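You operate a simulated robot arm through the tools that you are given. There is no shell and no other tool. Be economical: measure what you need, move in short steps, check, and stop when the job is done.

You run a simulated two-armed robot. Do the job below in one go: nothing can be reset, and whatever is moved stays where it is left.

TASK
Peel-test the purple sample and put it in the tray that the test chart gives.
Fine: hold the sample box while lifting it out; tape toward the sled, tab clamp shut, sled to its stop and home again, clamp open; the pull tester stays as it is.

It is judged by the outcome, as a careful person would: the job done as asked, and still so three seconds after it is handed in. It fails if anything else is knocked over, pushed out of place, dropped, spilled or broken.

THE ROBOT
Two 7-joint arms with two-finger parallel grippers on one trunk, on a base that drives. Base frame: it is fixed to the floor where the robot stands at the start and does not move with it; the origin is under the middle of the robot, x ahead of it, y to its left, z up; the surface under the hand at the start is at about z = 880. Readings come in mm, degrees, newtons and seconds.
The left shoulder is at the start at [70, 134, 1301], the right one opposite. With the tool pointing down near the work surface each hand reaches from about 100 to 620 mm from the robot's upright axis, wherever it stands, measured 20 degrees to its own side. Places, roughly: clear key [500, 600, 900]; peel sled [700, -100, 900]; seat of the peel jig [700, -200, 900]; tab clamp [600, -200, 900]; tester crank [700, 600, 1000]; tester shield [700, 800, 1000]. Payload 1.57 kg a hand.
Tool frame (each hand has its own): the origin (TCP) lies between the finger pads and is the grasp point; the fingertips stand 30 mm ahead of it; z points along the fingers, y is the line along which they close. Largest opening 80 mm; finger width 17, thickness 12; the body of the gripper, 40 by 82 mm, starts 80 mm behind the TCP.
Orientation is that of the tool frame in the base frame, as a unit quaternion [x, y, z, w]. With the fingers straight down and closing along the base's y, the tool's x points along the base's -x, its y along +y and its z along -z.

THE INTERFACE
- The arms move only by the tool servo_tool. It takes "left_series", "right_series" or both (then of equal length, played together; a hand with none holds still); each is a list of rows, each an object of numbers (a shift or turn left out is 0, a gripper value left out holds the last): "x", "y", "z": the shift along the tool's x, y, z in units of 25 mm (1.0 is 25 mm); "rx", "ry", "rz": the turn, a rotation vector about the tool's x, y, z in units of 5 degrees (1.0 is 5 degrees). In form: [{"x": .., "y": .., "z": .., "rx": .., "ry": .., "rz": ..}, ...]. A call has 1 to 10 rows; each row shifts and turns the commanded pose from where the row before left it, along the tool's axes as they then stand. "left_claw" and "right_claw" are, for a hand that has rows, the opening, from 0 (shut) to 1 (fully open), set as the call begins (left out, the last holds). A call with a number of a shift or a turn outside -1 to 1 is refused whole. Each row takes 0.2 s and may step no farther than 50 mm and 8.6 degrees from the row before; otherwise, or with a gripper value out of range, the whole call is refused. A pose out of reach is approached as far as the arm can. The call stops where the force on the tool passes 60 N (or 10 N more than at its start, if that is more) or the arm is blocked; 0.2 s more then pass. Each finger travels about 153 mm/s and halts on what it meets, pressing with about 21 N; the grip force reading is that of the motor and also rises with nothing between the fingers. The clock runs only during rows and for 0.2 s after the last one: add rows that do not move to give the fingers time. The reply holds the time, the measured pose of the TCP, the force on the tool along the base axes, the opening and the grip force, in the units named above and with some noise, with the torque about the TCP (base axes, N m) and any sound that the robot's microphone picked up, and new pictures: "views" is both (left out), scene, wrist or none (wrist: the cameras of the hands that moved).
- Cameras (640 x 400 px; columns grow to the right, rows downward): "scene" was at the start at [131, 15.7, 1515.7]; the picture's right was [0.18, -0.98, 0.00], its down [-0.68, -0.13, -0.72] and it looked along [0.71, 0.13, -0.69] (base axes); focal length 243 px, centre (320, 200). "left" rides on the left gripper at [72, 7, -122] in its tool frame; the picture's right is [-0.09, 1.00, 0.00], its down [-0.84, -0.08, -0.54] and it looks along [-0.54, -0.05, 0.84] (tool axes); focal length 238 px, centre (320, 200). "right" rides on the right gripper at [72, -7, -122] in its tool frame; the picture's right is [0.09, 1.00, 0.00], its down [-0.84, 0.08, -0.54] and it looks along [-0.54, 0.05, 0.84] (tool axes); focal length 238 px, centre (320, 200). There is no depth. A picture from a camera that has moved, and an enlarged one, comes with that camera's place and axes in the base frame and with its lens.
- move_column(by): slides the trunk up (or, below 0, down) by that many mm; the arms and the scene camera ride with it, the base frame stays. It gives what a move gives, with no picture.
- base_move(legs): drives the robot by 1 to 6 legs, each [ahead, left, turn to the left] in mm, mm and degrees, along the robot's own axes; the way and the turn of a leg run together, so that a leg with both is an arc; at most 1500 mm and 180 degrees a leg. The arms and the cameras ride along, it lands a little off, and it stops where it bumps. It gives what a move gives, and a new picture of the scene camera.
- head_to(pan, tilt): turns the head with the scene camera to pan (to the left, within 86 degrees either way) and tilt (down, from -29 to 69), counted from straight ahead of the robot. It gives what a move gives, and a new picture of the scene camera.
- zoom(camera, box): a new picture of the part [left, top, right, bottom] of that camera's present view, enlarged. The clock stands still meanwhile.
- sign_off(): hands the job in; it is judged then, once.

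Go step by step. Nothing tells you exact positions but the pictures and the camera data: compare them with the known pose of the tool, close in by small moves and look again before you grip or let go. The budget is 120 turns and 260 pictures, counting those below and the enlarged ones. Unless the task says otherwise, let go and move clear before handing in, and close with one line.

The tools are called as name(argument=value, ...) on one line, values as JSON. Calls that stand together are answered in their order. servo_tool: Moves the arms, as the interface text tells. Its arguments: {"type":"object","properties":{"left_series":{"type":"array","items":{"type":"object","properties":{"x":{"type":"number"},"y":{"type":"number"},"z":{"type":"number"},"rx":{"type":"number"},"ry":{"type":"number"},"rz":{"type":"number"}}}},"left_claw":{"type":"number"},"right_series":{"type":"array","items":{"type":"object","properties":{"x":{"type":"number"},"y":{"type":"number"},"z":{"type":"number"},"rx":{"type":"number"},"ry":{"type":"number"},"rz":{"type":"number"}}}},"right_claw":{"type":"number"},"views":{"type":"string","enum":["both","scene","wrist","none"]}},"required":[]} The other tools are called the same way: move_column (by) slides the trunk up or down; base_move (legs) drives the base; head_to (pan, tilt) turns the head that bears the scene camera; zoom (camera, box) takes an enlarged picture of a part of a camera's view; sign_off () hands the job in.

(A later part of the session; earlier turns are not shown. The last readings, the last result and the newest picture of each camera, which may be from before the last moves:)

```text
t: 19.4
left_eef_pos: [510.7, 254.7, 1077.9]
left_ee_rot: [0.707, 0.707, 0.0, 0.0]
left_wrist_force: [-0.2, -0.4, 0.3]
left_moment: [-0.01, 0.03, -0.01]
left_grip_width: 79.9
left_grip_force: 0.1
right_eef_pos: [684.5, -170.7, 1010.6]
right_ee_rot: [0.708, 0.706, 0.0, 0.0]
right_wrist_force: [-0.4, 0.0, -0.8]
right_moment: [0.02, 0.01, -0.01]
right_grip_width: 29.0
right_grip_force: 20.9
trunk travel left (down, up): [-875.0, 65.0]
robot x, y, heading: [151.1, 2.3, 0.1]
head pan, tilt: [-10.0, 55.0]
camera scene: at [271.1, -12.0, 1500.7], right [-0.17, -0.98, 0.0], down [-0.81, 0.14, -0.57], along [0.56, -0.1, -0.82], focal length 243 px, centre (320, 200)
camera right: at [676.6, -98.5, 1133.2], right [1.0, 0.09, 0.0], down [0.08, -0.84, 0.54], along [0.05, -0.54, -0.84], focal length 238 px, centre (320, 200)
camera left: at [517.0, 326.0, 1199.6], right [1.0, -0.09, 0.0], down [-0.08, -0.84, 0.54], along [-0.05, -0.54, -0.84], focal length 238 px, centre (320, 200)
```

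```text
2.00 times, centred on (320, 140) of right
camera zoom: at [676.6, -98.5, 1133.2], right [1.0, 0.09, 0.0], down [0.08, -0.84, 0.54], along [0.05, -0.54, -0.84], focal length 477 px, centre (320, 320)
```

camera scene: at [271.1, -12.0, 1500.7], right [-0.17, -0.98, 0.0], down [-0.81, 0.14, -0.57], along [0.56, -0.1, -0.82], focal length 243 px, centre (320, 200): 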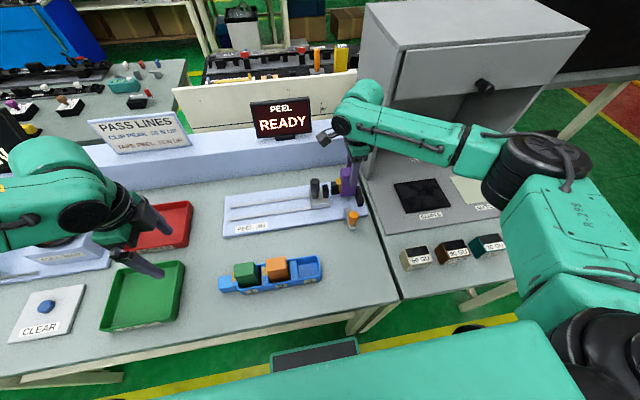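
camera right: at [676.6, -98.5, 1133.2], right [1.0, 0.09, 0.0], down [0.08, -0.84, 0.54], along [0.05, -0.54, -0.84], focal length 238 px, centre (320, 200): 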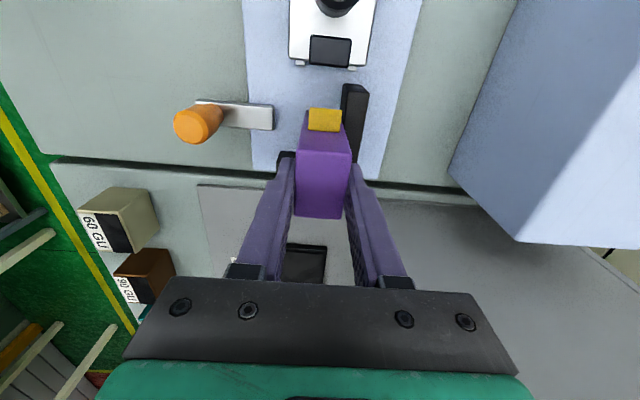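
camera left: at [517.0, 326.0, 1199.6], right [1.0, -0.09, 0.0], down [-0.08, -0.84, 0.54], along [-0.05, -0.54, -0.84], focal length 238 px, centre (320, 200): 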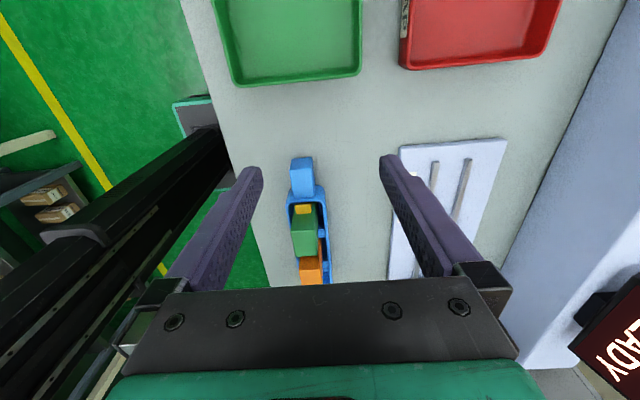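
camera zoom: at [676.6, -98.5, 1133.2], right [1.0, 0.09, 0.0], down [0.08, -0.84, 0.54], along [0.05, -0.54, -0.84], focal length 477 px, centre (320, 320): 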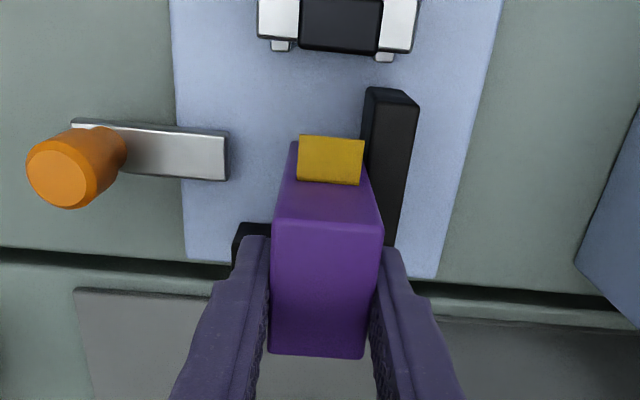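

Alignment looks right, with the sample inside the L and its tab toward the sled. I'll go down the last part slowly.

servo_tool(right_series=[{"z": 0.3}, {"z": 0.3}, {"z": 0.2}, {"z": 0.16}], views="wrist")

zoom(camera="scene", box=[274, 140, 394, 240])

```text
t: 20.4
left_eef_pos: [510.4, 255.0, 1076.2]
left_ee_rot: [0.707, 0.707, 0.0, 0.0]
left_wrist_force: [-0.4, -0.4, -0.6]
left_moment: [0.01, 0.01, 0.01]
left_grip_width: 80.1
left_grip_force: 0.1
right_eef_pos: [684.4, -171.2, 986.5]
right_ee_rot: [0.708, 0.706, 0.001, -0.001]
right_wrist_force: [0.6, 0.3, -0.2]
right_moment: [0.01, 0.02, -0.02]
right_grip_width: 29.4
right_grip_force: 20.6
trunk travel left (down, up): [-875.0, 65.0]
robot x, y, heading: [152.5, 1.2, -0.0]
head pan, tilt: [-10.0, 55.0]
camera right: at [676.0, -98.6, 1109.5], right [1.0, 0.09, 0.0], down [0.08, -0.84, 0.54], along [0.05, -0.54, -0.84], focal length 238 px, centre (320, 200)
```

right: 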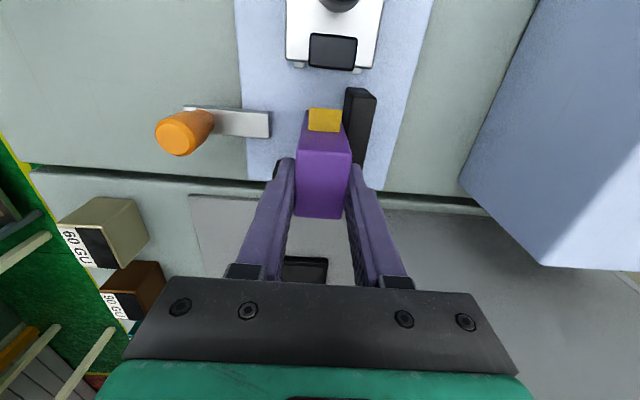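

```text
4.00 times, centred on (334, 190) of scene
camera zoom: at [270.9, -11.9, 1500.7], right [-0.17, -0.98, 0.0], down [-0.81, 0.14, -0.57], along [0.56, -0.1, -0.82], focal length 971 px, centre (264, 240)
```

zoom: 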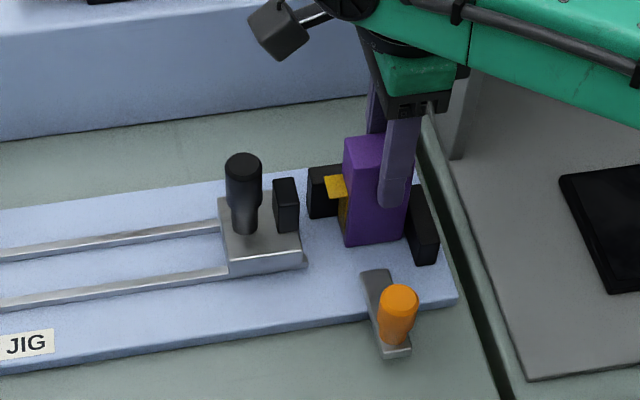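

servo_tool(right_series=[{"z": 0.1}, {"z": 0.1}], views="none")

servo_tool(right_series=[{"z": 0.1}, {"z": 0.1}], views="wrist")

zoom(camera="scene", box=[304, 160, 384, 210])

```text
t: 21.0
left_eef_pos: [507.4, 254.8, 1079.2]
left_ee_rot: [0.706, 0.708, 0.001, 0.0]
left_wrist_force: [0.3, 0.0, -0.1]
left_moment: [-0.01, -0.01, -0.04]
left_grip_width: 79.7
left_grip_force: 0.0
right_eef_pos: [682.6, -171.0, 984.3]
right_ee_rot: [0.709, 0.705, 0.003, 0.001]
right_wrist_force: [1.1, -0.6, 13.1]
right_moment: [0.24, 0.03, -0.01]
right_grip_width: 29.5
right_grip_force: 20.9
trunk travel left (down, up): [-875.0, 65.0]
robot x, y, heading: [145.2, -1.5, -0.1]
head pan, tilt: [-10.0, 55.0]
```

```text
t: 21.6
left_eef_pos: [507.7, 256.2, 1077.6]
left_ee_rot: [0.707, 0.707, 0.002, 0.001]
left_wrist_force: [-0.4, 0.2, 0.6]
left_moment: [-0.01, -0.01, -0.03]
left_grip_width: 79.9
left_grip_force: 0.0
right_eef_pos: [681.5, -170.7, 979.2]
right_ee_rot: [0.708, 0.706, 0.002, 0.0]
right_wrist_force: [3.3, -3.0, 17.2]
right_moment: [0.02, -0.09, -0.01]
right_grip_width: 29.4
right_grip_force: 20.9
trunk travel left (down, up): [-875.0, 65.0]
robot x, y, heading: [151.7, -3.7, 0.1]
head pan, tilt: [-10.0, 55.0]
camera right: at [674.4, -98.0, 1101.3], right [1.0, 0.09, 0.0], down [0.08, -0.84, 0.54], along [0.05, -0.54, -0.84], focal length 238 px, centre (320, 200)
```

right: 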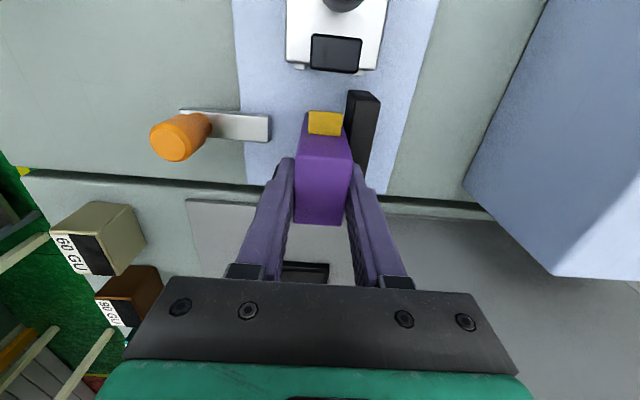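

```text
8.00 times, centred on (344, 185) of scene
camera zoom: at [268.3, -11.2, 1501.0], right [-0.17, -0.98, 0.0], down [-0.81, 0.14, -0.57], along [0.57, -0.1, -0.82], focal length 1942 px, centre (128, 320)
```

zoom: 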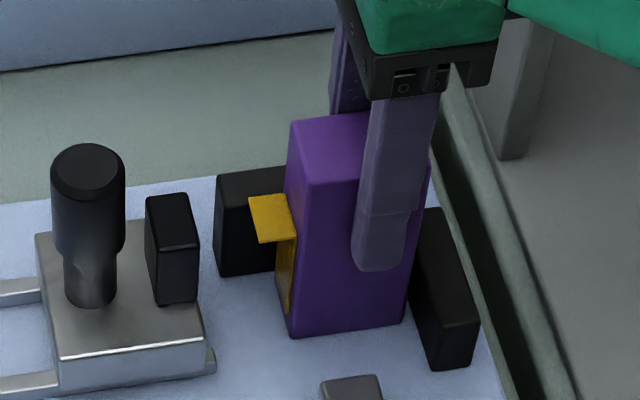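

The sample is on the seat floor. I'll ease off the pressure, then nudge it against the back wall (+x) and the side wall (-y).

servo_tool(right_series=[{"z": -0.14}, {"y": 0.12}, {"y": 0.12}], views="none")

servo_tool(right_series=[{"x": -0.12}, {"x": -0.1}], views="none")

zoom(camera="scene", box=[304, 160, 384, 210])

```text
t: 22.4
left_eef_pos: [507.0, 255.2, 1078.5]
left_ee_rot: [0.707, 0.708, 0.0, 0.0]
left_wrist_force: [-0.3, -0.1, -0.6]
left_moment: [-0.05, 0.03, -0.01]
left_grip_width: 80.1
left_grip_force: 0.0
right_eef_pos: [686.4, -171.8, 979.4]
right_ee_rot: [0.708, 0.706, -0.001, -0.002]
right_wrist_force: [-9.3, 0.0, -1.9]
right_moment: [0.03, 0.42, 0.05]
right_grip_width: 29.4
right_grip_force: 21.2
trunk travel left (down, up): [-875.0, 65.0]
robot x, y, heading: [150.1, -2.5, 0.1]
head pan, tilt: [-10.0, 55.0]
```

```text
t: 23.0
left_eef_pos: [506.9, 255.8, 1079.3]
left_ee_rot: [0.707, 0.707, 0.0, 0.001]
left_wrist_force: [-0.3, 0.2, 0.9]
left_moment: [0.0, 0.05, 0.01]
left_grip_width: 80.3
left_grip_force: 0.1
right_eef_pos: [686.0, -174.8, 980.7]
right_ee_rot: [0.707, 0.707, 0.002, 0.001]
right_wrist_force: [-14.5, 4.7, -2.5]
right_moment: [0.17, 0.66, 0.05]
right_grip_width: 29.7
right_grip_force: 20.5
trunk travel left (down, up): [-875.0, 65.0]
robot x, y, heading: [153.2, -0.3, -0.0]
head pan, tilt: [-10.0, 55.0]
```

```text
8.00 times, centred on (344, 185) of scene
camera zoom: at [266.2, -10.5, 1501.1], right [-0.17, -0.98, 0.0], down [-0.81, 0.14, -0.58], along [0.57, -0.1, -0.82], focal length 1942 px, centre (128, 320)
```

zoom: 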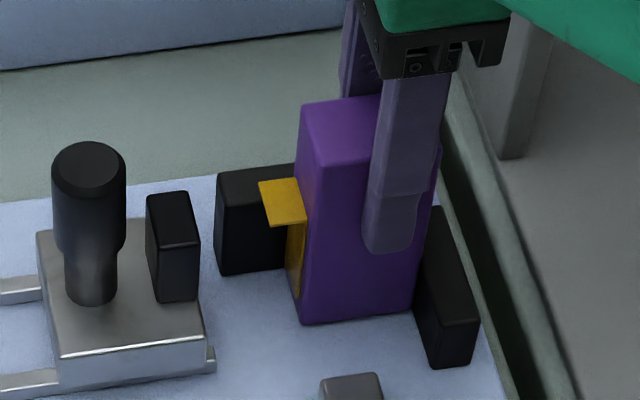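

Contact was felt on both walls, so the sample is snug in the seat. I'll relax the push and open the fingers just enough.

servo_tool(right_series=[{"y": -0.1, "x": 0.04, "z": 0.04}], views="none")

servo_tool(right_series=[{}, {}, {}], right_claw=0.7, views="wrist")

servo_tool(right_series=[{"z": -0.5}, {"z": -0.8}, {"z": -0.8}, {"z": -0.8}, {"z": -0.8}, {"z": -0.8}], views="both")

zoom(camera="scene", box=[294, 165, 374, 240])

zoom(camera="right", box=[200, 60, 420, 200])

```text
t: 23.4
left_eef_pos: [507.9, 254.9, 1078.1]
left_ee_rot: [0.707, 0.707, 0.001, 0.001]
left_wrist_force: [0.1, 0.3, -0.3]
left_moment: [0.0, -0.01, -0.02]
left_grip_width: 79.9
left_grip_force: 0.1
right_eef_pos: [686.1, -175.8, 981.0]
right_ee_rot: [0.708, 0.706, 0.002, 0.001]
right_wrist_force: [-8.2, 2.5, 2.4]
right_moment: [0.16, 0.28, 0.0]
right_grip_width: 29.6
right_grip_force: 21.1
trunk travel left (down, up): [-875.0, 65.0]
robot x, y, heading: [148.9, -0.1, 0.1]
head pan, tilt: [-10.0, 55.0]
```

```text
t: 24.2
left_eef_pos: [509.3, 254.7, 1079.0]
left_ee_rot: [0.707, 0.707, 0.0, 0.001]
left_wrist_force: [-0.6, 0.4, -0.4]
left_moment: [-0.02, 0.0, -0.01]
left_grip_width: 79.9
left_grip_force: 0.0
right_eef_pos: [687.1, -174.9, 979.2]
right_ee_rot: [0.708, 0.706, 0.001, -0.001]
right_wrist_force: [-0.1, -0.2, 0.1]
right_moment: [-0.04, 0.0, 0.01]
right_grip_width: 55.9
right_grip_force: 0.1
trunk travel left (down, up): [-875.0, 65.0]
robot x, y, heading: [146.3, -2.7, 0.3]
head pan, tilt: [-10.0, 55.0]
camera right: at [679.5, -102.8, 1101.9], right [1.0, 0.09, 0.0], down [0.08, -0.84, 0.54], along [0.05, -0.54, -0.84], focal length 238 px, centre (320, 200)
```

right: 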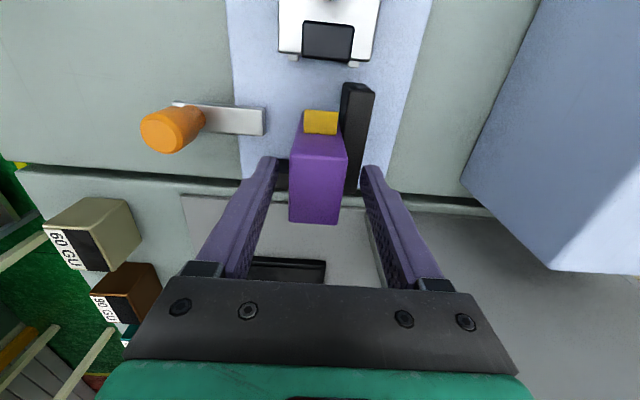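

```text
t: 25.6
left_eef_pos: [509.7, 254.4, 1076.8]
left_ee_rot: [0.708, 0.707, 0.0, 0.0]
left_wrist_force: [-1.1, 0.1, 0.4]
left_moment: [0.03, 0.0, 0.02]
left_grip_width: 79.9
left_grip_force: 0.1
right_eef_pos: [687.4, -175.6, 1091.6]
right_ee_rot: [0.708, 0.706, 0.0, 0.0]
right_wrist_force: [0.1, 0.0, -0.8]
right_moment: [0.0, 0.01, -0.03]
right_grip_width: 56.0
right_grip_force: 0.0
trunk travel left (down, up): [-875.0, 65.0]
robot x, y, heading: [149.3, -2.8, -0.1]
head pan, tilt: [-10.0, 55.0]
camera scene: at [270.7, -11.7, 1500.7], right [-0.17, -0.98, 0.0], down [-0.81, 0.14, -0.57], along [0.56, -0.1, -0.82], focal length 243 px, centre (320, 200)
camera right: at [678.9, -102.8, 1214.2], right [1.0, 0.09, 0.0], down [0.08, -0.84, 0.54], along [0.05, -0.54, -0.84], focal length 238 px, centre (320, 200)
```

scene: 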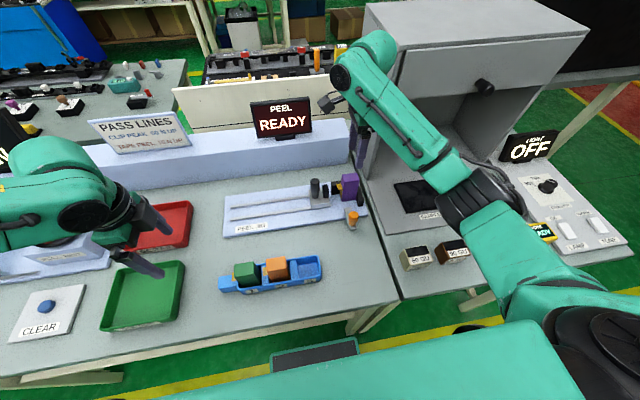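
right: 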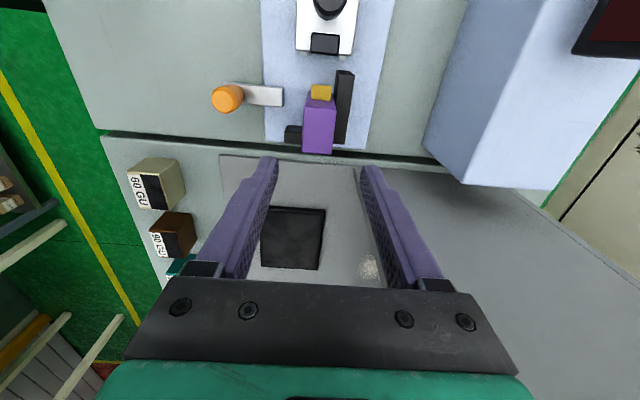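

```text
5.33 times, centred on (334, 202) of scene
camera zoom: at [270.7, -11.7, 1500.7], right [-0.17, -0.98, 0.0], down [-0.81, 0.14, -0.57], along [0.56, -0.1, -0.82], focal length 1294 px, centre (245, 187)
```

zoom: 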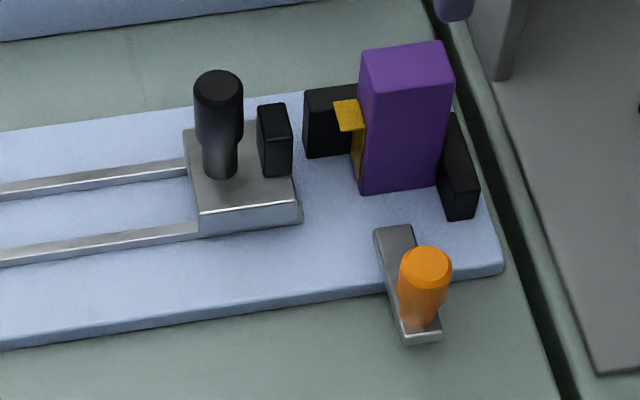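

```text
2.86 times, centred on (310, 130) of right
camera zoom: at [678.9, -102.8, 1214.2], right [1.0, 0.09, 0.0], down [0.08, -0.84, 0.54], along [0.05, -0.54, -0.84], focal length 681 px, centre (349, 400)
```

zoom: 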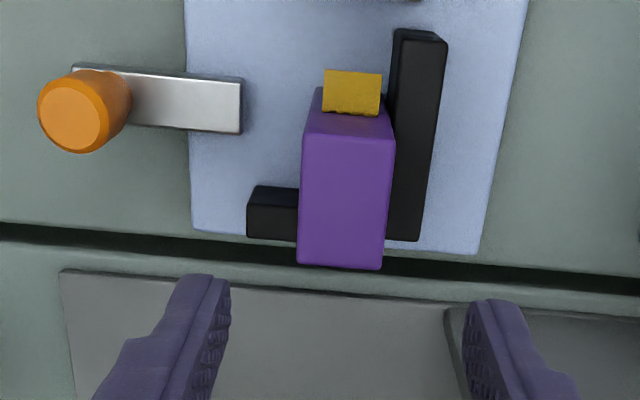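

The sample sits in the corner of the seat with its tab toward the sled. The clamp knob is vertical at about (583, -159), z 905–950, on a bar pointing at the sample. I'll bring the right hand over it.

servo_tool(right_series=[{"y": -0.8, "x": 0.13}, {"y": -0.8, "x": 0.13}, {"y": -0.8, "x": 0.13}, {"y": -0.8, "x": 0.13}, {"y": -0.8, "x": 0.12}, {"y": -0.16, "z": 0.6}, {"z": 0.8}, {"z": 0.8}, {"z": 0.8}, {"z": 0.6}], views="both")

zoom(camera="right", box=[220, 60, 420, 200])

```text
t: 27.8
left_eef_pos: [509.9, 255.1, 1078.0]
left_ee_rot: [0.707, 0.707, 0.0, 0.0]
left_wrist_force: [0.0, 0.8, -0.1]
left_moment: [0.01, -0.02, 0.01]
left_grip_width: 79.8
left_grip_force: 0.0
right_eef_pos: [582.2, -158.7, 1001.8]
right_ee_rot: [0.708, 0.706, 0.001, -0.001]
right_wrist_force: [0.1, 0.5, 0.3]
right_moment: [0.0, -0.04, 0.01]
right_grip_width: 55.8
right_grip_force: 0.0
trunk travel left (down, up): [-875.0, 65.0]
robot x, y, heading: [149.1, 2.2, 0.0]
head pan, tilt: [-10.0, 55.0]
camera scene: at [271.0, -11.9, 1500.7], right [-0.17, -0.98, 0.0], down [-0.81, 0.14, -0.57], along [0.56, -0.1, -0.82], focal length 243 px, centre (320, 200)
camera right: at [575.4, -87.1, 1124.7], right [1.0, 0.09, 0.0], down [0.08, -0.84, 0.54], along [0.05, -0.54, -0.84], focal length 238 px, centre (320, 200)
```

scene: 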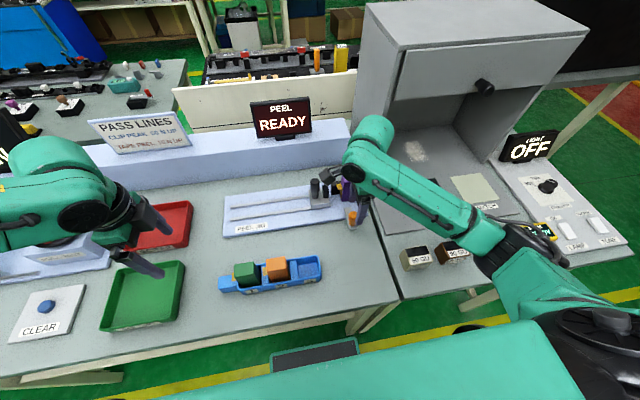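
right: 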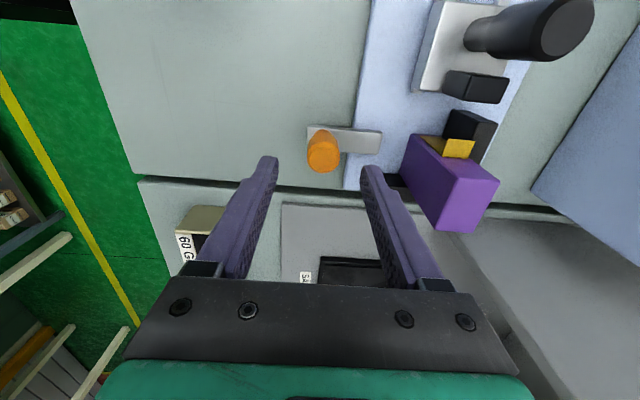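

```text
2.86 times, centred on (320, 130) of right
camera zoom: at [575.4, -87.1, 1124.7], right [1.0, 0.09, 0.0], down [0.08, -0.84, 0.54], along [0.05, -0.54, -0.84], focal length 681 px, centre (320, 400)
```

zoom: 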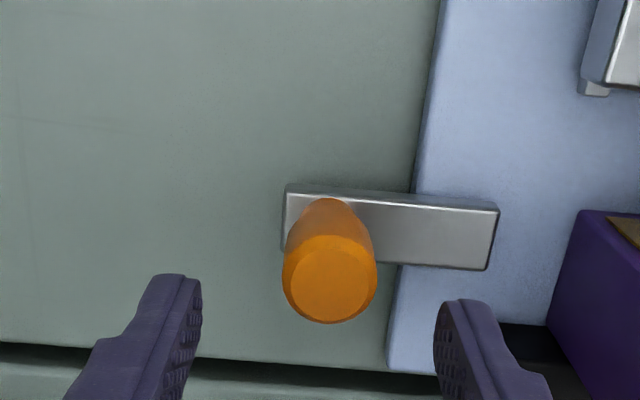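

servo_tool(right_series=[{"y": 0.1, "x": -0.08}, {"z": 0.7}, {"z": 0.7}, {"z": 0.6}, {"z": 0.3}], views="wrist")

zoom(camera="scene", box=[294, 165, 394, 240])

```text
t: 29.0
left_eef_pos: [509.2, 254.2, 1078.3]
left_ee_rot: [0.707, 0.707, 0.0, 0.0]
left_wrist_force: [0.2, 0.4, 0.4]
left_moment: [0.02, -0.02, -0.01]
left_grip_width: 80.0
left_grip_force: 0.1
right_eef_pos: [585.6, -160.3, 945.2]
right_ee_rot: [0.708, 0.706, 0.001, -0.001]
right_wrist_force: [0.1, 0.2, 0.3]
right_moment: [-0.01, -0.01, 0.0]
right_grip_width: 56.2
right_grip_force: 0.2
trunk travel left (down, up): [-875.0, 65.0]
robot x, y, heading: [152.0, 1.6, 0.4]
head pan, tilt: [-10.0, 55.0]
camera right: at [577.6, -88.7, 1066.9], right [1.0, 0.09, 0.0], down [0.08, -0.84, 0.54], along [0.05, -0.54, -0.84], focal length 238 px, centre (320, 200)
```

right: 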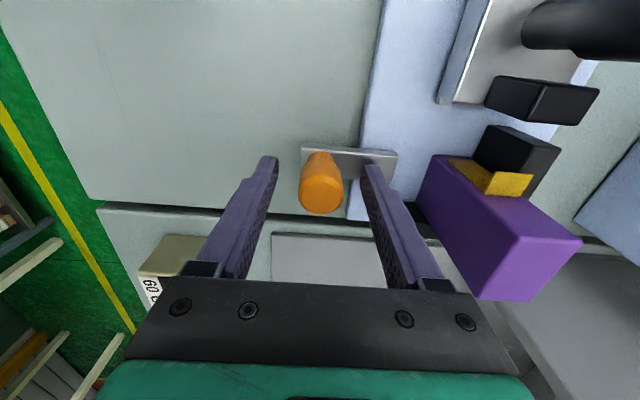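

```text
5.33 times, centred on (344, 202) of scene
camera zoom: at [270.8, -11.9, 1500.7], right [-0.17, -0.98, 0.0], down [-0.81, 0.14, -0.57], along [0.56, -0.1, -0.82], focal length 1294 px, centre (192, 187)
```

zoom: 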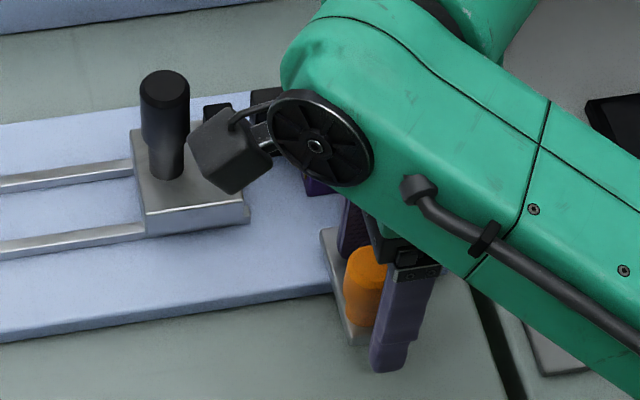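

The knob is between the fingers. I'll grip it and try sliding it toward the sample (+x).

servo_tool(right_series=[{}, {}, {}], right_claw=0, views="none")

servo_tool(right_series=[{"y": 0.25}, {"y": 0.25}], views="wrist")

```text
t: 29.8
left_eef_pos: [509.3, 253.5, 1078.9]
left_ee_rot: [0.707, 0.707, 0.0, 0.0]
left_wrist_force: [0.5, -0.1, 0.2]
left_moment: [0.0, 0.01, 0.01]
left_grip_width: 80.0
left_grip_force: 0.1
right_eef_pos: [585.4, -161.0, 943.7]
right_ee_rot: [0.708, 0.706, 0.001, 0.0]
right_wrist_force: [1.0, 0.9, -2.9]
right_moment: [-0.05, -0.81, -0.05]
right_grip_width: 25.1
right_grip_force: 36.8
trunk travel left (down, up): [-875.0, 65.0]
robot x, y, heading: [151.1, -2.2, 0.1]
head pan, tilt: [-10.0, 55.0]
```

```text
t: 30.4
left_eef_pos: [510.0, 255.0, 1078.5]
left_ee_rot: [0.707, 0.708, 0.0, 0.0]
left_wrist_force: [-0.1, 0.2, -0.2]
left_moment: [0.01, 0.0, 0.04]
left_grip_width: 79.7
left_grip_force: 0.0
right_eef_pos: [597.7, -161.1, 943.9]
right_ee_rot: [0.708, 0.706, 0.0, -0.001]
right_wrist_force: [-1.6, 1.9, -4.9]
right_moment: [0.13, -0.49, 0.09]
right_grip_width: 25.2
right_grip_force: 36.3
trunk travel left (down, up): [-875.0, 65.0]
robot x, y, heading: [151.6, -0.9, 0.2]
head pan, tilt: [-10.0, 55.0]
camera right: at [590.2, -88.7, 1066.9], right [1.0, 0.09, 0.0], down [0.08, -0.84, 0.54], along [0.05, -0.54, -0.84], focal length 238 px, centre (320, 200)
```

right: 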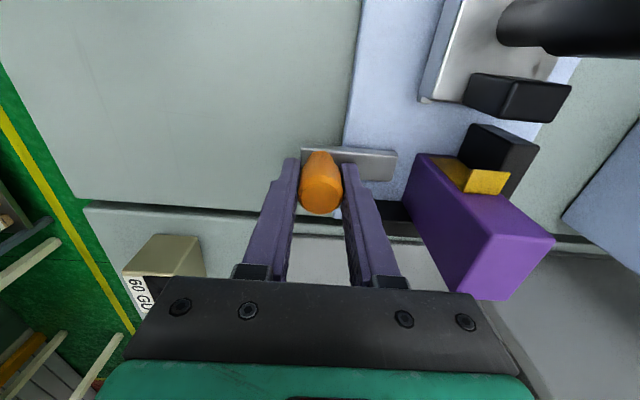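

It slides freely along +x. I'll keep going gently until it stops.

servo_tool(right_series=[{"y": 0.2}, {"y": 0.2}, {"y": 0.2}, {"y": 0.15}], views="wrist")

```text
t: 31.4
left_eef_pos: [508.9, 254.9, 1079.3]
left_ee_rot: [0.707, 0.707, 0.001, 0.001]
left_wrist_force: [0.0, 0.4, -0.1]
left_moment: [0.0, -0.01, 0.01]
left_grip_width: 80.1
left_grip_force: 0.1
right_eef_pos: [615.5, -161.1, 943.0]
right_ee_rot: [0.707, 0.707, 0.0, -0.001]
right_wrist_force: [-8.5, 2.5, -11.4]
right_moment: [0.11, -0.79, -0.05]
right_grip_width: 25.2
right_grip_force: 36.3
trunk travel left (down, up): [-875.0, 65.0]
robot x, y, heading: [149.1, -1.6, 0.1]
head pan, tilt: [-10.0, 55.0]
camera right: at [608.3, -88.7, 1066.9], right [1.0, 0.09, 0.0], down [0.08, -0.84, 0.54], along [0.05, -0.54, -0.84], focal length 238 px, centre (320, 200)
```

right: 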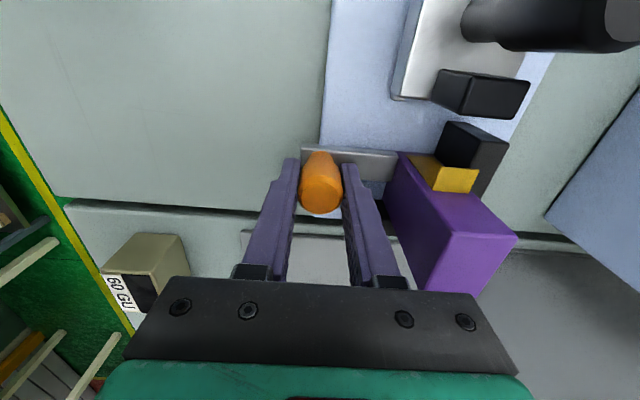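

servo_tool(right_series=[{"y": 0.1}, {"y": 0.1}], views="both")

zoom(camera="right", box=[260, 60, 520, 220])

zoom(camera="scene", box=[240, 90, 400, 190])

```text
t: 32.0
left_eef_pos: [506.5, 255.2, 1078.8]
left_ee_rot: [0.707, 0.707, 0.002, 0.002]
left_wrist_force: [-0.1, 0.1, -0.4]
left_moment: [0.01, 0.0, 0.0]
left_grip_width: 80.1
left_grip_force: 0.0
right_eef_pos: [615.6, -161.5, 943.6]
right_ee_rot: [0.707, 0.707, -0.001, -0.003]
right_wrist_force: [-27.4, 3.9, -17.8]
right_moment: [-0.09, -0.82, 0.05]
right_grip_width: 25.4
right_grip_force: 37.2
trunk travel left (down, up): [-875.0, 65.0]
robot x, y, heading: [148.6, -0.7, 0.1]
head pan, tilt: [-10.0, 55.0]
camera scene: at [264.6, -12.1, 1501.1], right [-0.17, -0.98, 0.0], down [-0.8, 0.14, -0.58], along [0.57, -0.1, -0.82], focal length 243 px, centre (320, 200)
camera right: at [608.9, -88.7, 1066.9], right [1.0, 0.09, 0.0], down [0.08, -0.84, 0.54], along [0.05, -0.54, -0.84], focal length 238 px, centre (320, 200)
```

scene: 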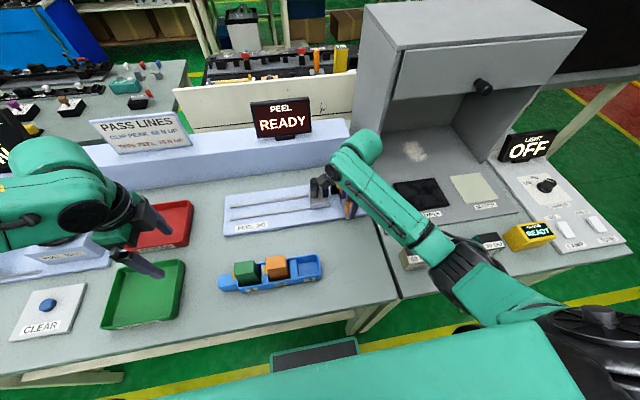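
right: 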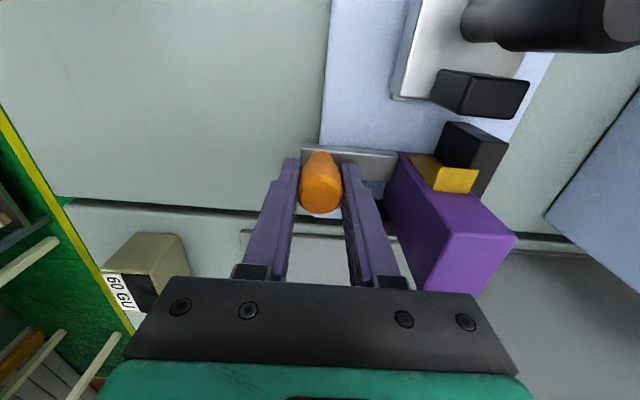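

```text
2.46 times, centred on (390, 140) of right
camera zoom: at [608.9, -88.7, 1066.9], right [1.0, 0.09, 0.0], down [0.08, -0.84, 0.54], along [0.05, -0.54, -0.84], focal length 587 px, centre (148, 348)
```

zoom: 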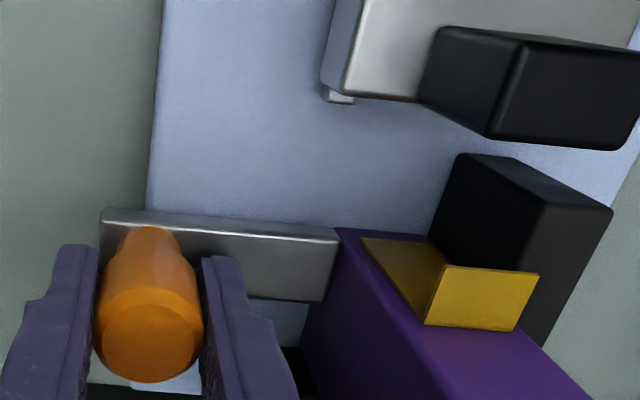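

```text
4.00 times, centred on (320, 140) of scene
camera zoom: at [264.6, -12.1, 1501.1], right [-0.17, -0.98, 0.0], down [-0.8, 0.14, -0.58], along [0.57, -0.1, -0.82], focal length 971 px, centre (320, 440)
```

zoom: 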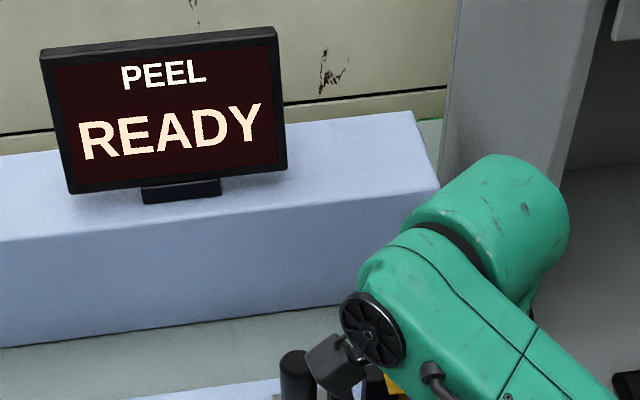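

The clamp reached its stop after 30 mm and is shut against the sample. I'll ease off, let go and rise clear.

servo_tool(right_series=[{"y": -0.15}, {}], views="none")

servo_tool(right_series=[{}, {}, {}, {"z": -0.5}, {"z": -0.8}, {"z": -0.8}, {"z": -0.8}, {"z": -0.8}, {"z": -0.8}], right_claw=0.55, views="both")

zoom(camera="right", box=[280, 0, 540, 170])

```text
t: 32.6
left_eef_pos: [508.6, 255.1, 1078.1]
left_ee_rot: [0.708, 0.707, 0.001, 0.001]
left_wrist_force: [0.0, 1.0, 0.4]
left_moment: [-0.01, 0.02, -0.02]
left_grip_width: 79.8
left_grip_force: 0.1
right_eef_pos: [616.3, -162.5, 944.4]
right_ee_rot: [0.708, 0.706, 0.0, -0.001]
right_wrist_force: [-18.4, 4.7, -23.6]
right_moment: [-0.24, -0.76, 0.0]
right_grip_width: 25.4
right_grip_force: 36.7
trunk travel left (down, up): [-875.0, 65.0]
robot x, y, heading: [152.3, -2.0, -0.1]
head pan, tilt: [-10.0, 55.0]
```

```text
t: 34.6
left_eef_pos: [508.9, 256.0, 1076.7]
left_ee_rot: [0.708, 0.706, 0.0, 0.0]
left_wrist_force: [0.2, 0.0, 0.0]
left_moment: [0.0, -0.03, 0.02]
left_grip_width: 79.8
left_grip_force: 0.0
right_eef_pos: [617.4, -161.5, 1055.8]
right_ee_rot: [0.708, 0.706, 0.0, -0.001]
right_wrist_force: [-0.1, -0.9, 0.1]
right_moment: [0.0, 0.02, -0.01]
right_grip_width: 43.8
right_grip_force: 0.0
trunk travel left (down, up): [-875.0, 65.0]
robot x, y, heading: [147.8, 1.6, -0.4]
head pan, tilt: [-10.0, 55.0]
camera scene: at [270.6, -11.9, 1500.7], right [-0.17, -0.98, 0.0], down [-0.81, 0.14, -0.57], along [0.56, -0.1, -0.82], focal length 243 px, centre (320, 200)
camera right: at [610.1, -88.5, 1179.3], right [1.0, 0.09, 0.0], down [0.08, -0.84, 0.54], along [0.05, -0.54, -0.84], focal length 238 px, centre (320, 200)
```

scene: 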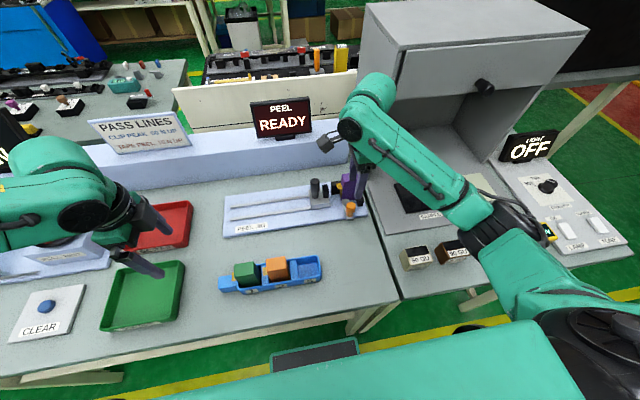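
right: 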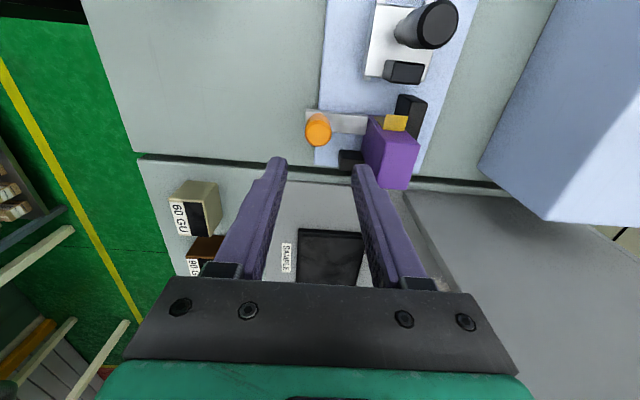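

```text
2.35 times, centred on (410, 85) of right
camera zoom: at [610.1, -88.5, 1179.3], right [1.0, 0.09, 0.0], down [0.08, -0.84, 0.54], along [0.05, -0.54, -0.84], focal length 561 px, centre (108, 471)
```

zoom: 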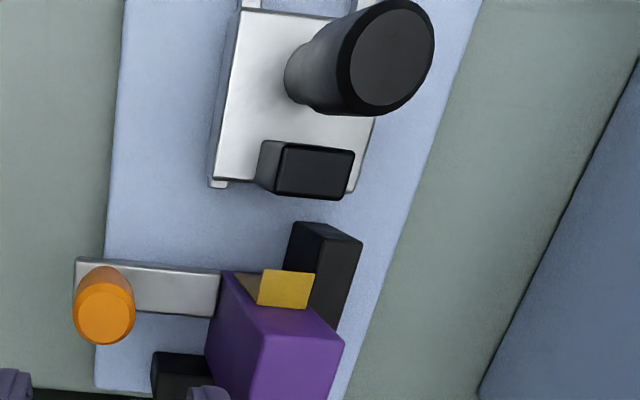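

The clamp is shut. The sled handle stands near (690, -70), with its top at about z 978. I'll move the right hand over it.

servo_tool(right_series=[{"x": 0.6, "y": 0.5}, {"x": 0.6, "y": 0.5}, {"x": 0.6, "y": 0.5}, {"x": 0.6, "y": 0.5}, {"x": 0.6, "y": 0.5}, {"x": 0.6, "y": 0.4}, {"z": 0.5}, {"z": 0.5}], right_claw=0.7, views="wrist")

zoom(camera="right", box=[220, 60, 420, 200])

zoom(camera="scene", box=[294, 155, 394, 230])

```text
t: 36.4
left_eef_pos: [509.1, 254.9, 1078.6]
left_ee_rot: [0.707, 0.708, 0.0, 0.0]
left_wrist_force: [0.7, -0.3, 0.9]
left_moment: [0.0, 0.04, 0.04]
left_grip_width: 80.0
left_grip_force: 0.2
right_eef_pos: [691.4, -72.6, 1033.1]
right_ee_rot: [0.708, 0.706, 0.001, -0.001]
right_wrist_force: [-0.5, 0.4, 0.1]
right_moment: [-0.01, -0.01, -0.02]
right_grip_width: 56.1
right_grip_force: 0.0
trunk travel left (down, up): [-875.0, 65.0]
robot x, y, heading: [148.9, -0.9, 0.0]
head pan, tilt: [-10.0, 55.0]
camera right: at [683.8, 0.8, 1155.1], right [1.0, 0.09, 0.0], down [0.08, -0.84, 0.54], along [0.05, -0.54, -0.84], focal length 238 px, centre (320, 200)
```

right: 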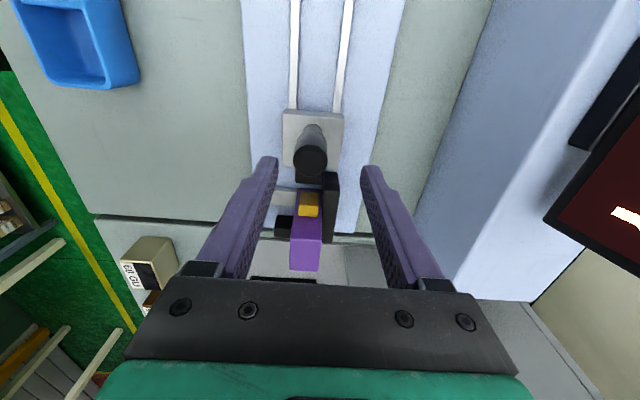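

```text
2.86 times, centred on (320, 130) of right
camera zoom: at [683.8, 0.8, 1155.1], right [1.0, 0.09, 0.0], down [0.08, -0.84, 0.54], along [0.05, -0.54, -0.84], focal length 681 px, centre (320, 400)
```

zoom: 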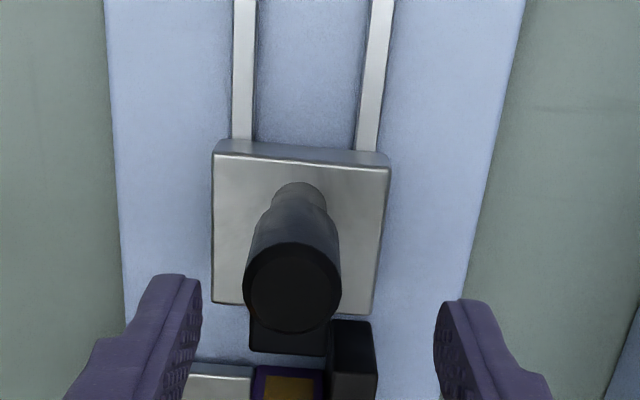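

```text
5.33 times, centred on (344, 192) of scene
camera zoom: at [270.9, -12.1, 1500.7], right [-0.17, -0.98, 0.0], down [-0.81, 0.14, -0.57], along [0.56, -0.1, -0.82], focal length 1294 px, centre (192, 240)
```

zoom: 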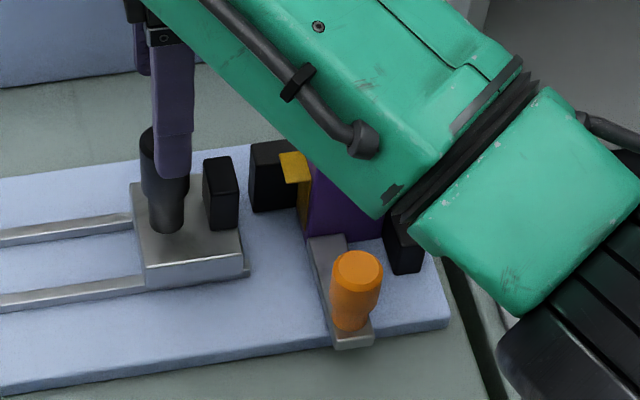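

servo_tool(right_series=[{"y": -0.33, "x": -0.04}, {"z": 0.5}, {"z": 0.6}, {"z": 0.6}], right_claw=0.8, views="wrist")

zoom(camera="right", box=[220, 80, 420, 220])

```text
t: 37.4
left_eef_pos: [510.1, 254.9, 1077.5]
left_ee_rot: [0.707, 0.707, 0.0, 0.0]
left_wrist_force: [0.0, -0.2, 0.0]
left_moment: [-0.02, -0.01, -0.01]
left_grip_width: 80.1
left_grip_force: 0.1
right_eef_pos: [682.8, -71.5, 989.5]
right_ee_rot: [0.708, 0.707, 0.001, 0.0]
right_wrist_force: [-0.5, 0.5, -0.6]
right_moment: [0.03, 0.04, 0.03]
right_grip_width: 64.2
right_grip_force: 0.0
trunk travel left (down, up): [-875.0, 65.0]
robot x, y, heading: [150.0, -0.3, -0.0]
head pan, tilt: [-10.0, 55.0]
camera right: at [674.9, 0.2, 1112.4], right [1.0, 0.09, 0.0], down [0.08, -0.84, 0.54], along [0.05, -0.54, -0.84], focal length 238 px, centre (320, 200)
```

right: 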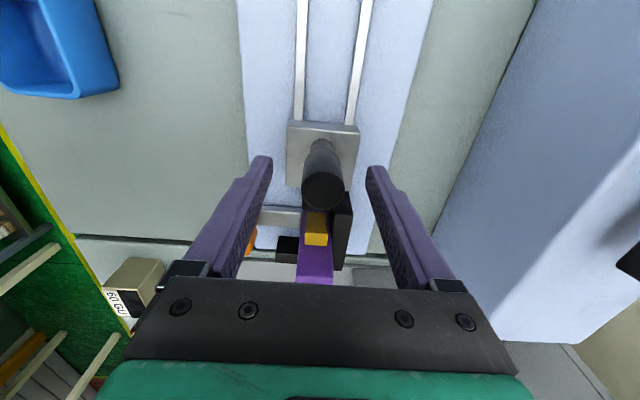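

```text
2.86 times, centred on (320, 150) of right
camera zoom: at [674.9, 0.2, 1112.4], right [1.0, 0.09, 0.0], down [0.08, -0.84, 0.54], along [0.05, -0.54, -0.84], focal length 681 px, centre (320, 343)
```

zoom: 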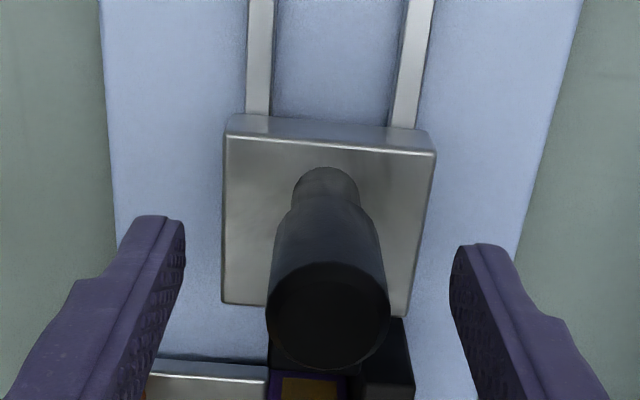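

servo_tool(right_series=[{"y": 0.06, "x": -0.1}, {"z": 0.5}, {"z": 0.5}, {"z": 0.2}], views="none")

servo_tool(right_series=[{}, {}, {}], right_claw=0, views="both")

```text
t: 38.4
left_eef_pos: [509.6, 255.6, 1077.9]
left_ee_rot: [0.707, 0.707, 0.0, 0.0]
left_wrist_force: [0.2, 0.5, -0.7]
left_moment: [-0.01, 0.02, 0.0]
left_grip_width: 79.9
left_grip_force: 0.1
right_eef_pos: [684.6, -74.0, 959.9]
right_ee_rot: [0.708, 0.706, 0.001, -0.001]
right_wrist_force: [-0.2, -0.2, -0.2]
right_moment: [-0.01, -0.01, -0.02]
right_grip_width: 63.7
right_grip_force: 0.0
trunk travel left (down, up): [-875.0, 65.0]
robot x, y, heading: [150.9, -0.1, 0.3]
head pan, tilt: [-10.0, 55.0]
```

```text
t: 39.2
left_eef_pos: [509.8, 254.4, 1077.3]
left_ee_rot: [0.707, 0.707, 0.0, 0.0]
left_wrist_force: [0.3, -0.2, -0.2]
left_moment: [-0.03, 0.04, 0.01]
left_grip_width: 80.0
left_grip_force: 0.0
right_eef_pos: [683.2, -74.4, 960.2]
right_ee_rot: [0.708, 0.706, 0.001, -0.001]
right_wrist_force: [-1.8, 1.2, -4.7]
right_moment: [0.18, -1.17, 0.01]
right_grip_width: 25.5
right_grip_force: 36.7
trunk travel left (down, up): [-875.0, 65.0]
robot x, y, heading: [150.2, 0.5, 0.1]
head pan, tilt: [-10.0, 55.0]
camera scene: at [270.8, -11.9, 1500.7], right [-0.17, -0.98, 0.0], down [-0.81, 0.14, -0.57], along [0.56, -0.1, -0.82], focal length 243 px, centre (320, 200)
camera right: at [676.5, -2.1, 1082.0], right [1.0, 0.09, 0.0], down [0.08, -0.84, 0.54], along [0.05, -0.54, -0.84], focal length 238 px, centre (320, 200)
```

scene: 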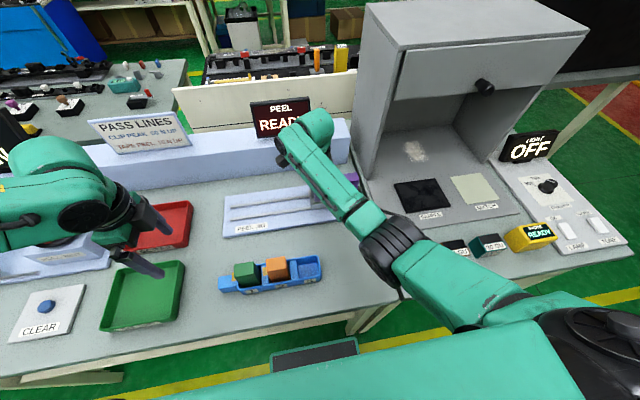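
right: 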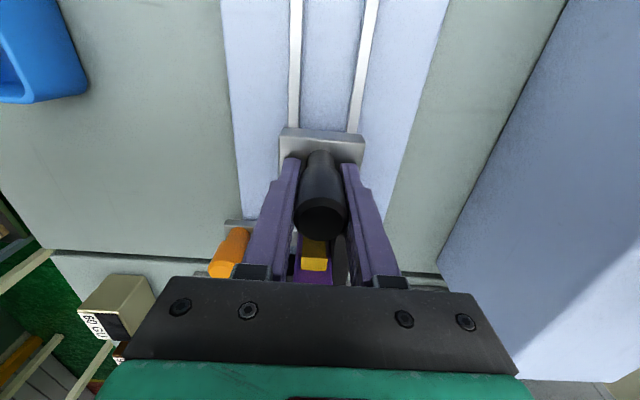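

The handle is gripped. I'll pull the sled along +y steadily.

servo_tool(right_series=[{"x": 0.3}, {"x": 0.3}, {"x": 0.3}, {"x": 0.3}, {"x": 0.3}, {"x": 0.3}], views="wrist")

```text
t: 40.6
left_eef_pos: [509.8, 254.2, 1077.7]
left_ee_rot: [0.707, 0.707, 0.001, 0.001]
left_wrist_force: [0.0, 0.0, 1.2]
left_moment: [0.0, 0.0, 0.01]
left_grip_width: 79.9
left_grip_force: 0.3
right_eef_pos: [684.1, -30.4, 960.4]
right_ee_rot: [0.707, 0.707, 0.0, -0.001]
right_wrist_force: [-1.8, -1.4, -6.8]
right_moment: [-0.4, -1.11, -0.03]
right_grip_width: 25.4
right_grip_force: 36.6
trunk travel left (down, up): [-875.0, 65.0]
robot x, y, heading: [151.9, -0.3, 0.1]
head pan, tilt: [-10.0, 55.0]
camera right: at [676.6, 42.0, 1082.0], right [1.0, 0.09, 0.0], down [0.08, -0.84, 0.54], along [0.05, -0.54, -0.84], focal length 238 px, centre (320, 200)
```

right: 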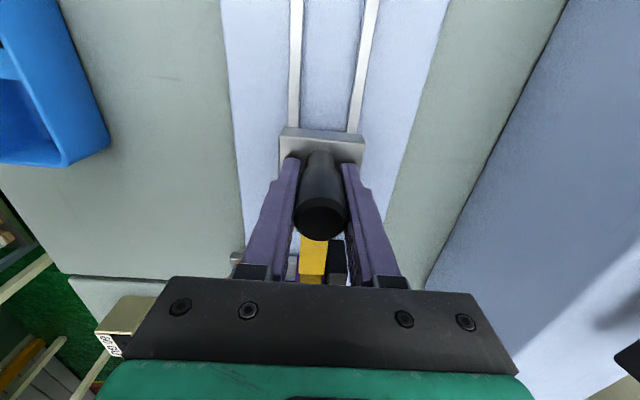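

The tape has caught on the sled and is peeling. I'll continue toward the stop.

servo_tool(right_series=[{"x": 0.3}, {"x": 0.3}, {"x": 0.3}, {"x": 0.3}, {"x": 0.3}, {"x": 0.3}, {"x": 0.3}, {"x": 0.3}, {"x": 0.3}, {"x": 0.3}], views="both")

```text
t: 42.8
left_eef_pos: [509.9, 255.2, 1078.5]
left_ee_rot: [0.707, 0.707, 0.001, 0.001]
left_wrist_force: [-0.1, 0.2, -0.3]
left_moment: [-0.02, 0.01, -0.03]
left_grip_width: 79.8
left_grip_force: 0.1
right_eef_pos: [684.7, 42.5, 958.7]
right_ee_rot: [0.709, 0.705, 0.0, -0.001]
right_wrist_force: [-8.1, -3.2, -9.2]
right_moment: [0.54, 0.86, -0.15]
right_grip_width: 25.4
right_grip_force: 37.0
trunk travel left (down, up): [-875.0, 65.0]
robot x, y, heading: [148.0, -1.4, 0.0]
head pan, tilt: [-10.0, 55.0]
camera scene: at [269.5, -11.9, 1500.9], right [-0.17, -0.98, 0.0], down [-0.81, 0.14, -0.57], along [0.57, -0.1, -0.82], focal length 243 px, centre (320, 200)
camera right: at [676.9, 115.0, 1082.2], right [1.0, 0.08, 0.0], down [0.07, -0.84, 0.54], along [0.05, -0.54, -0.84], focal length 238 px, centre (320, 200)
```

scene: 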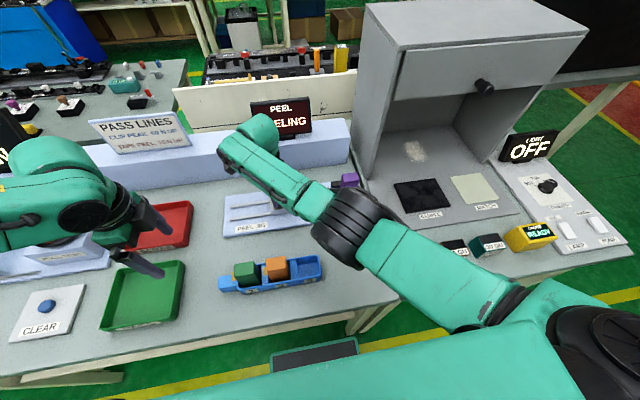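
right: 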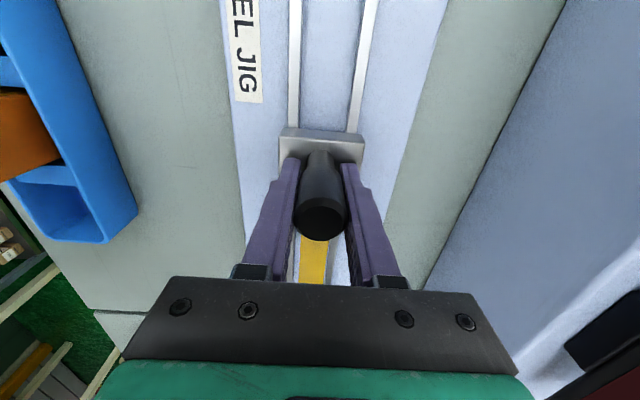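

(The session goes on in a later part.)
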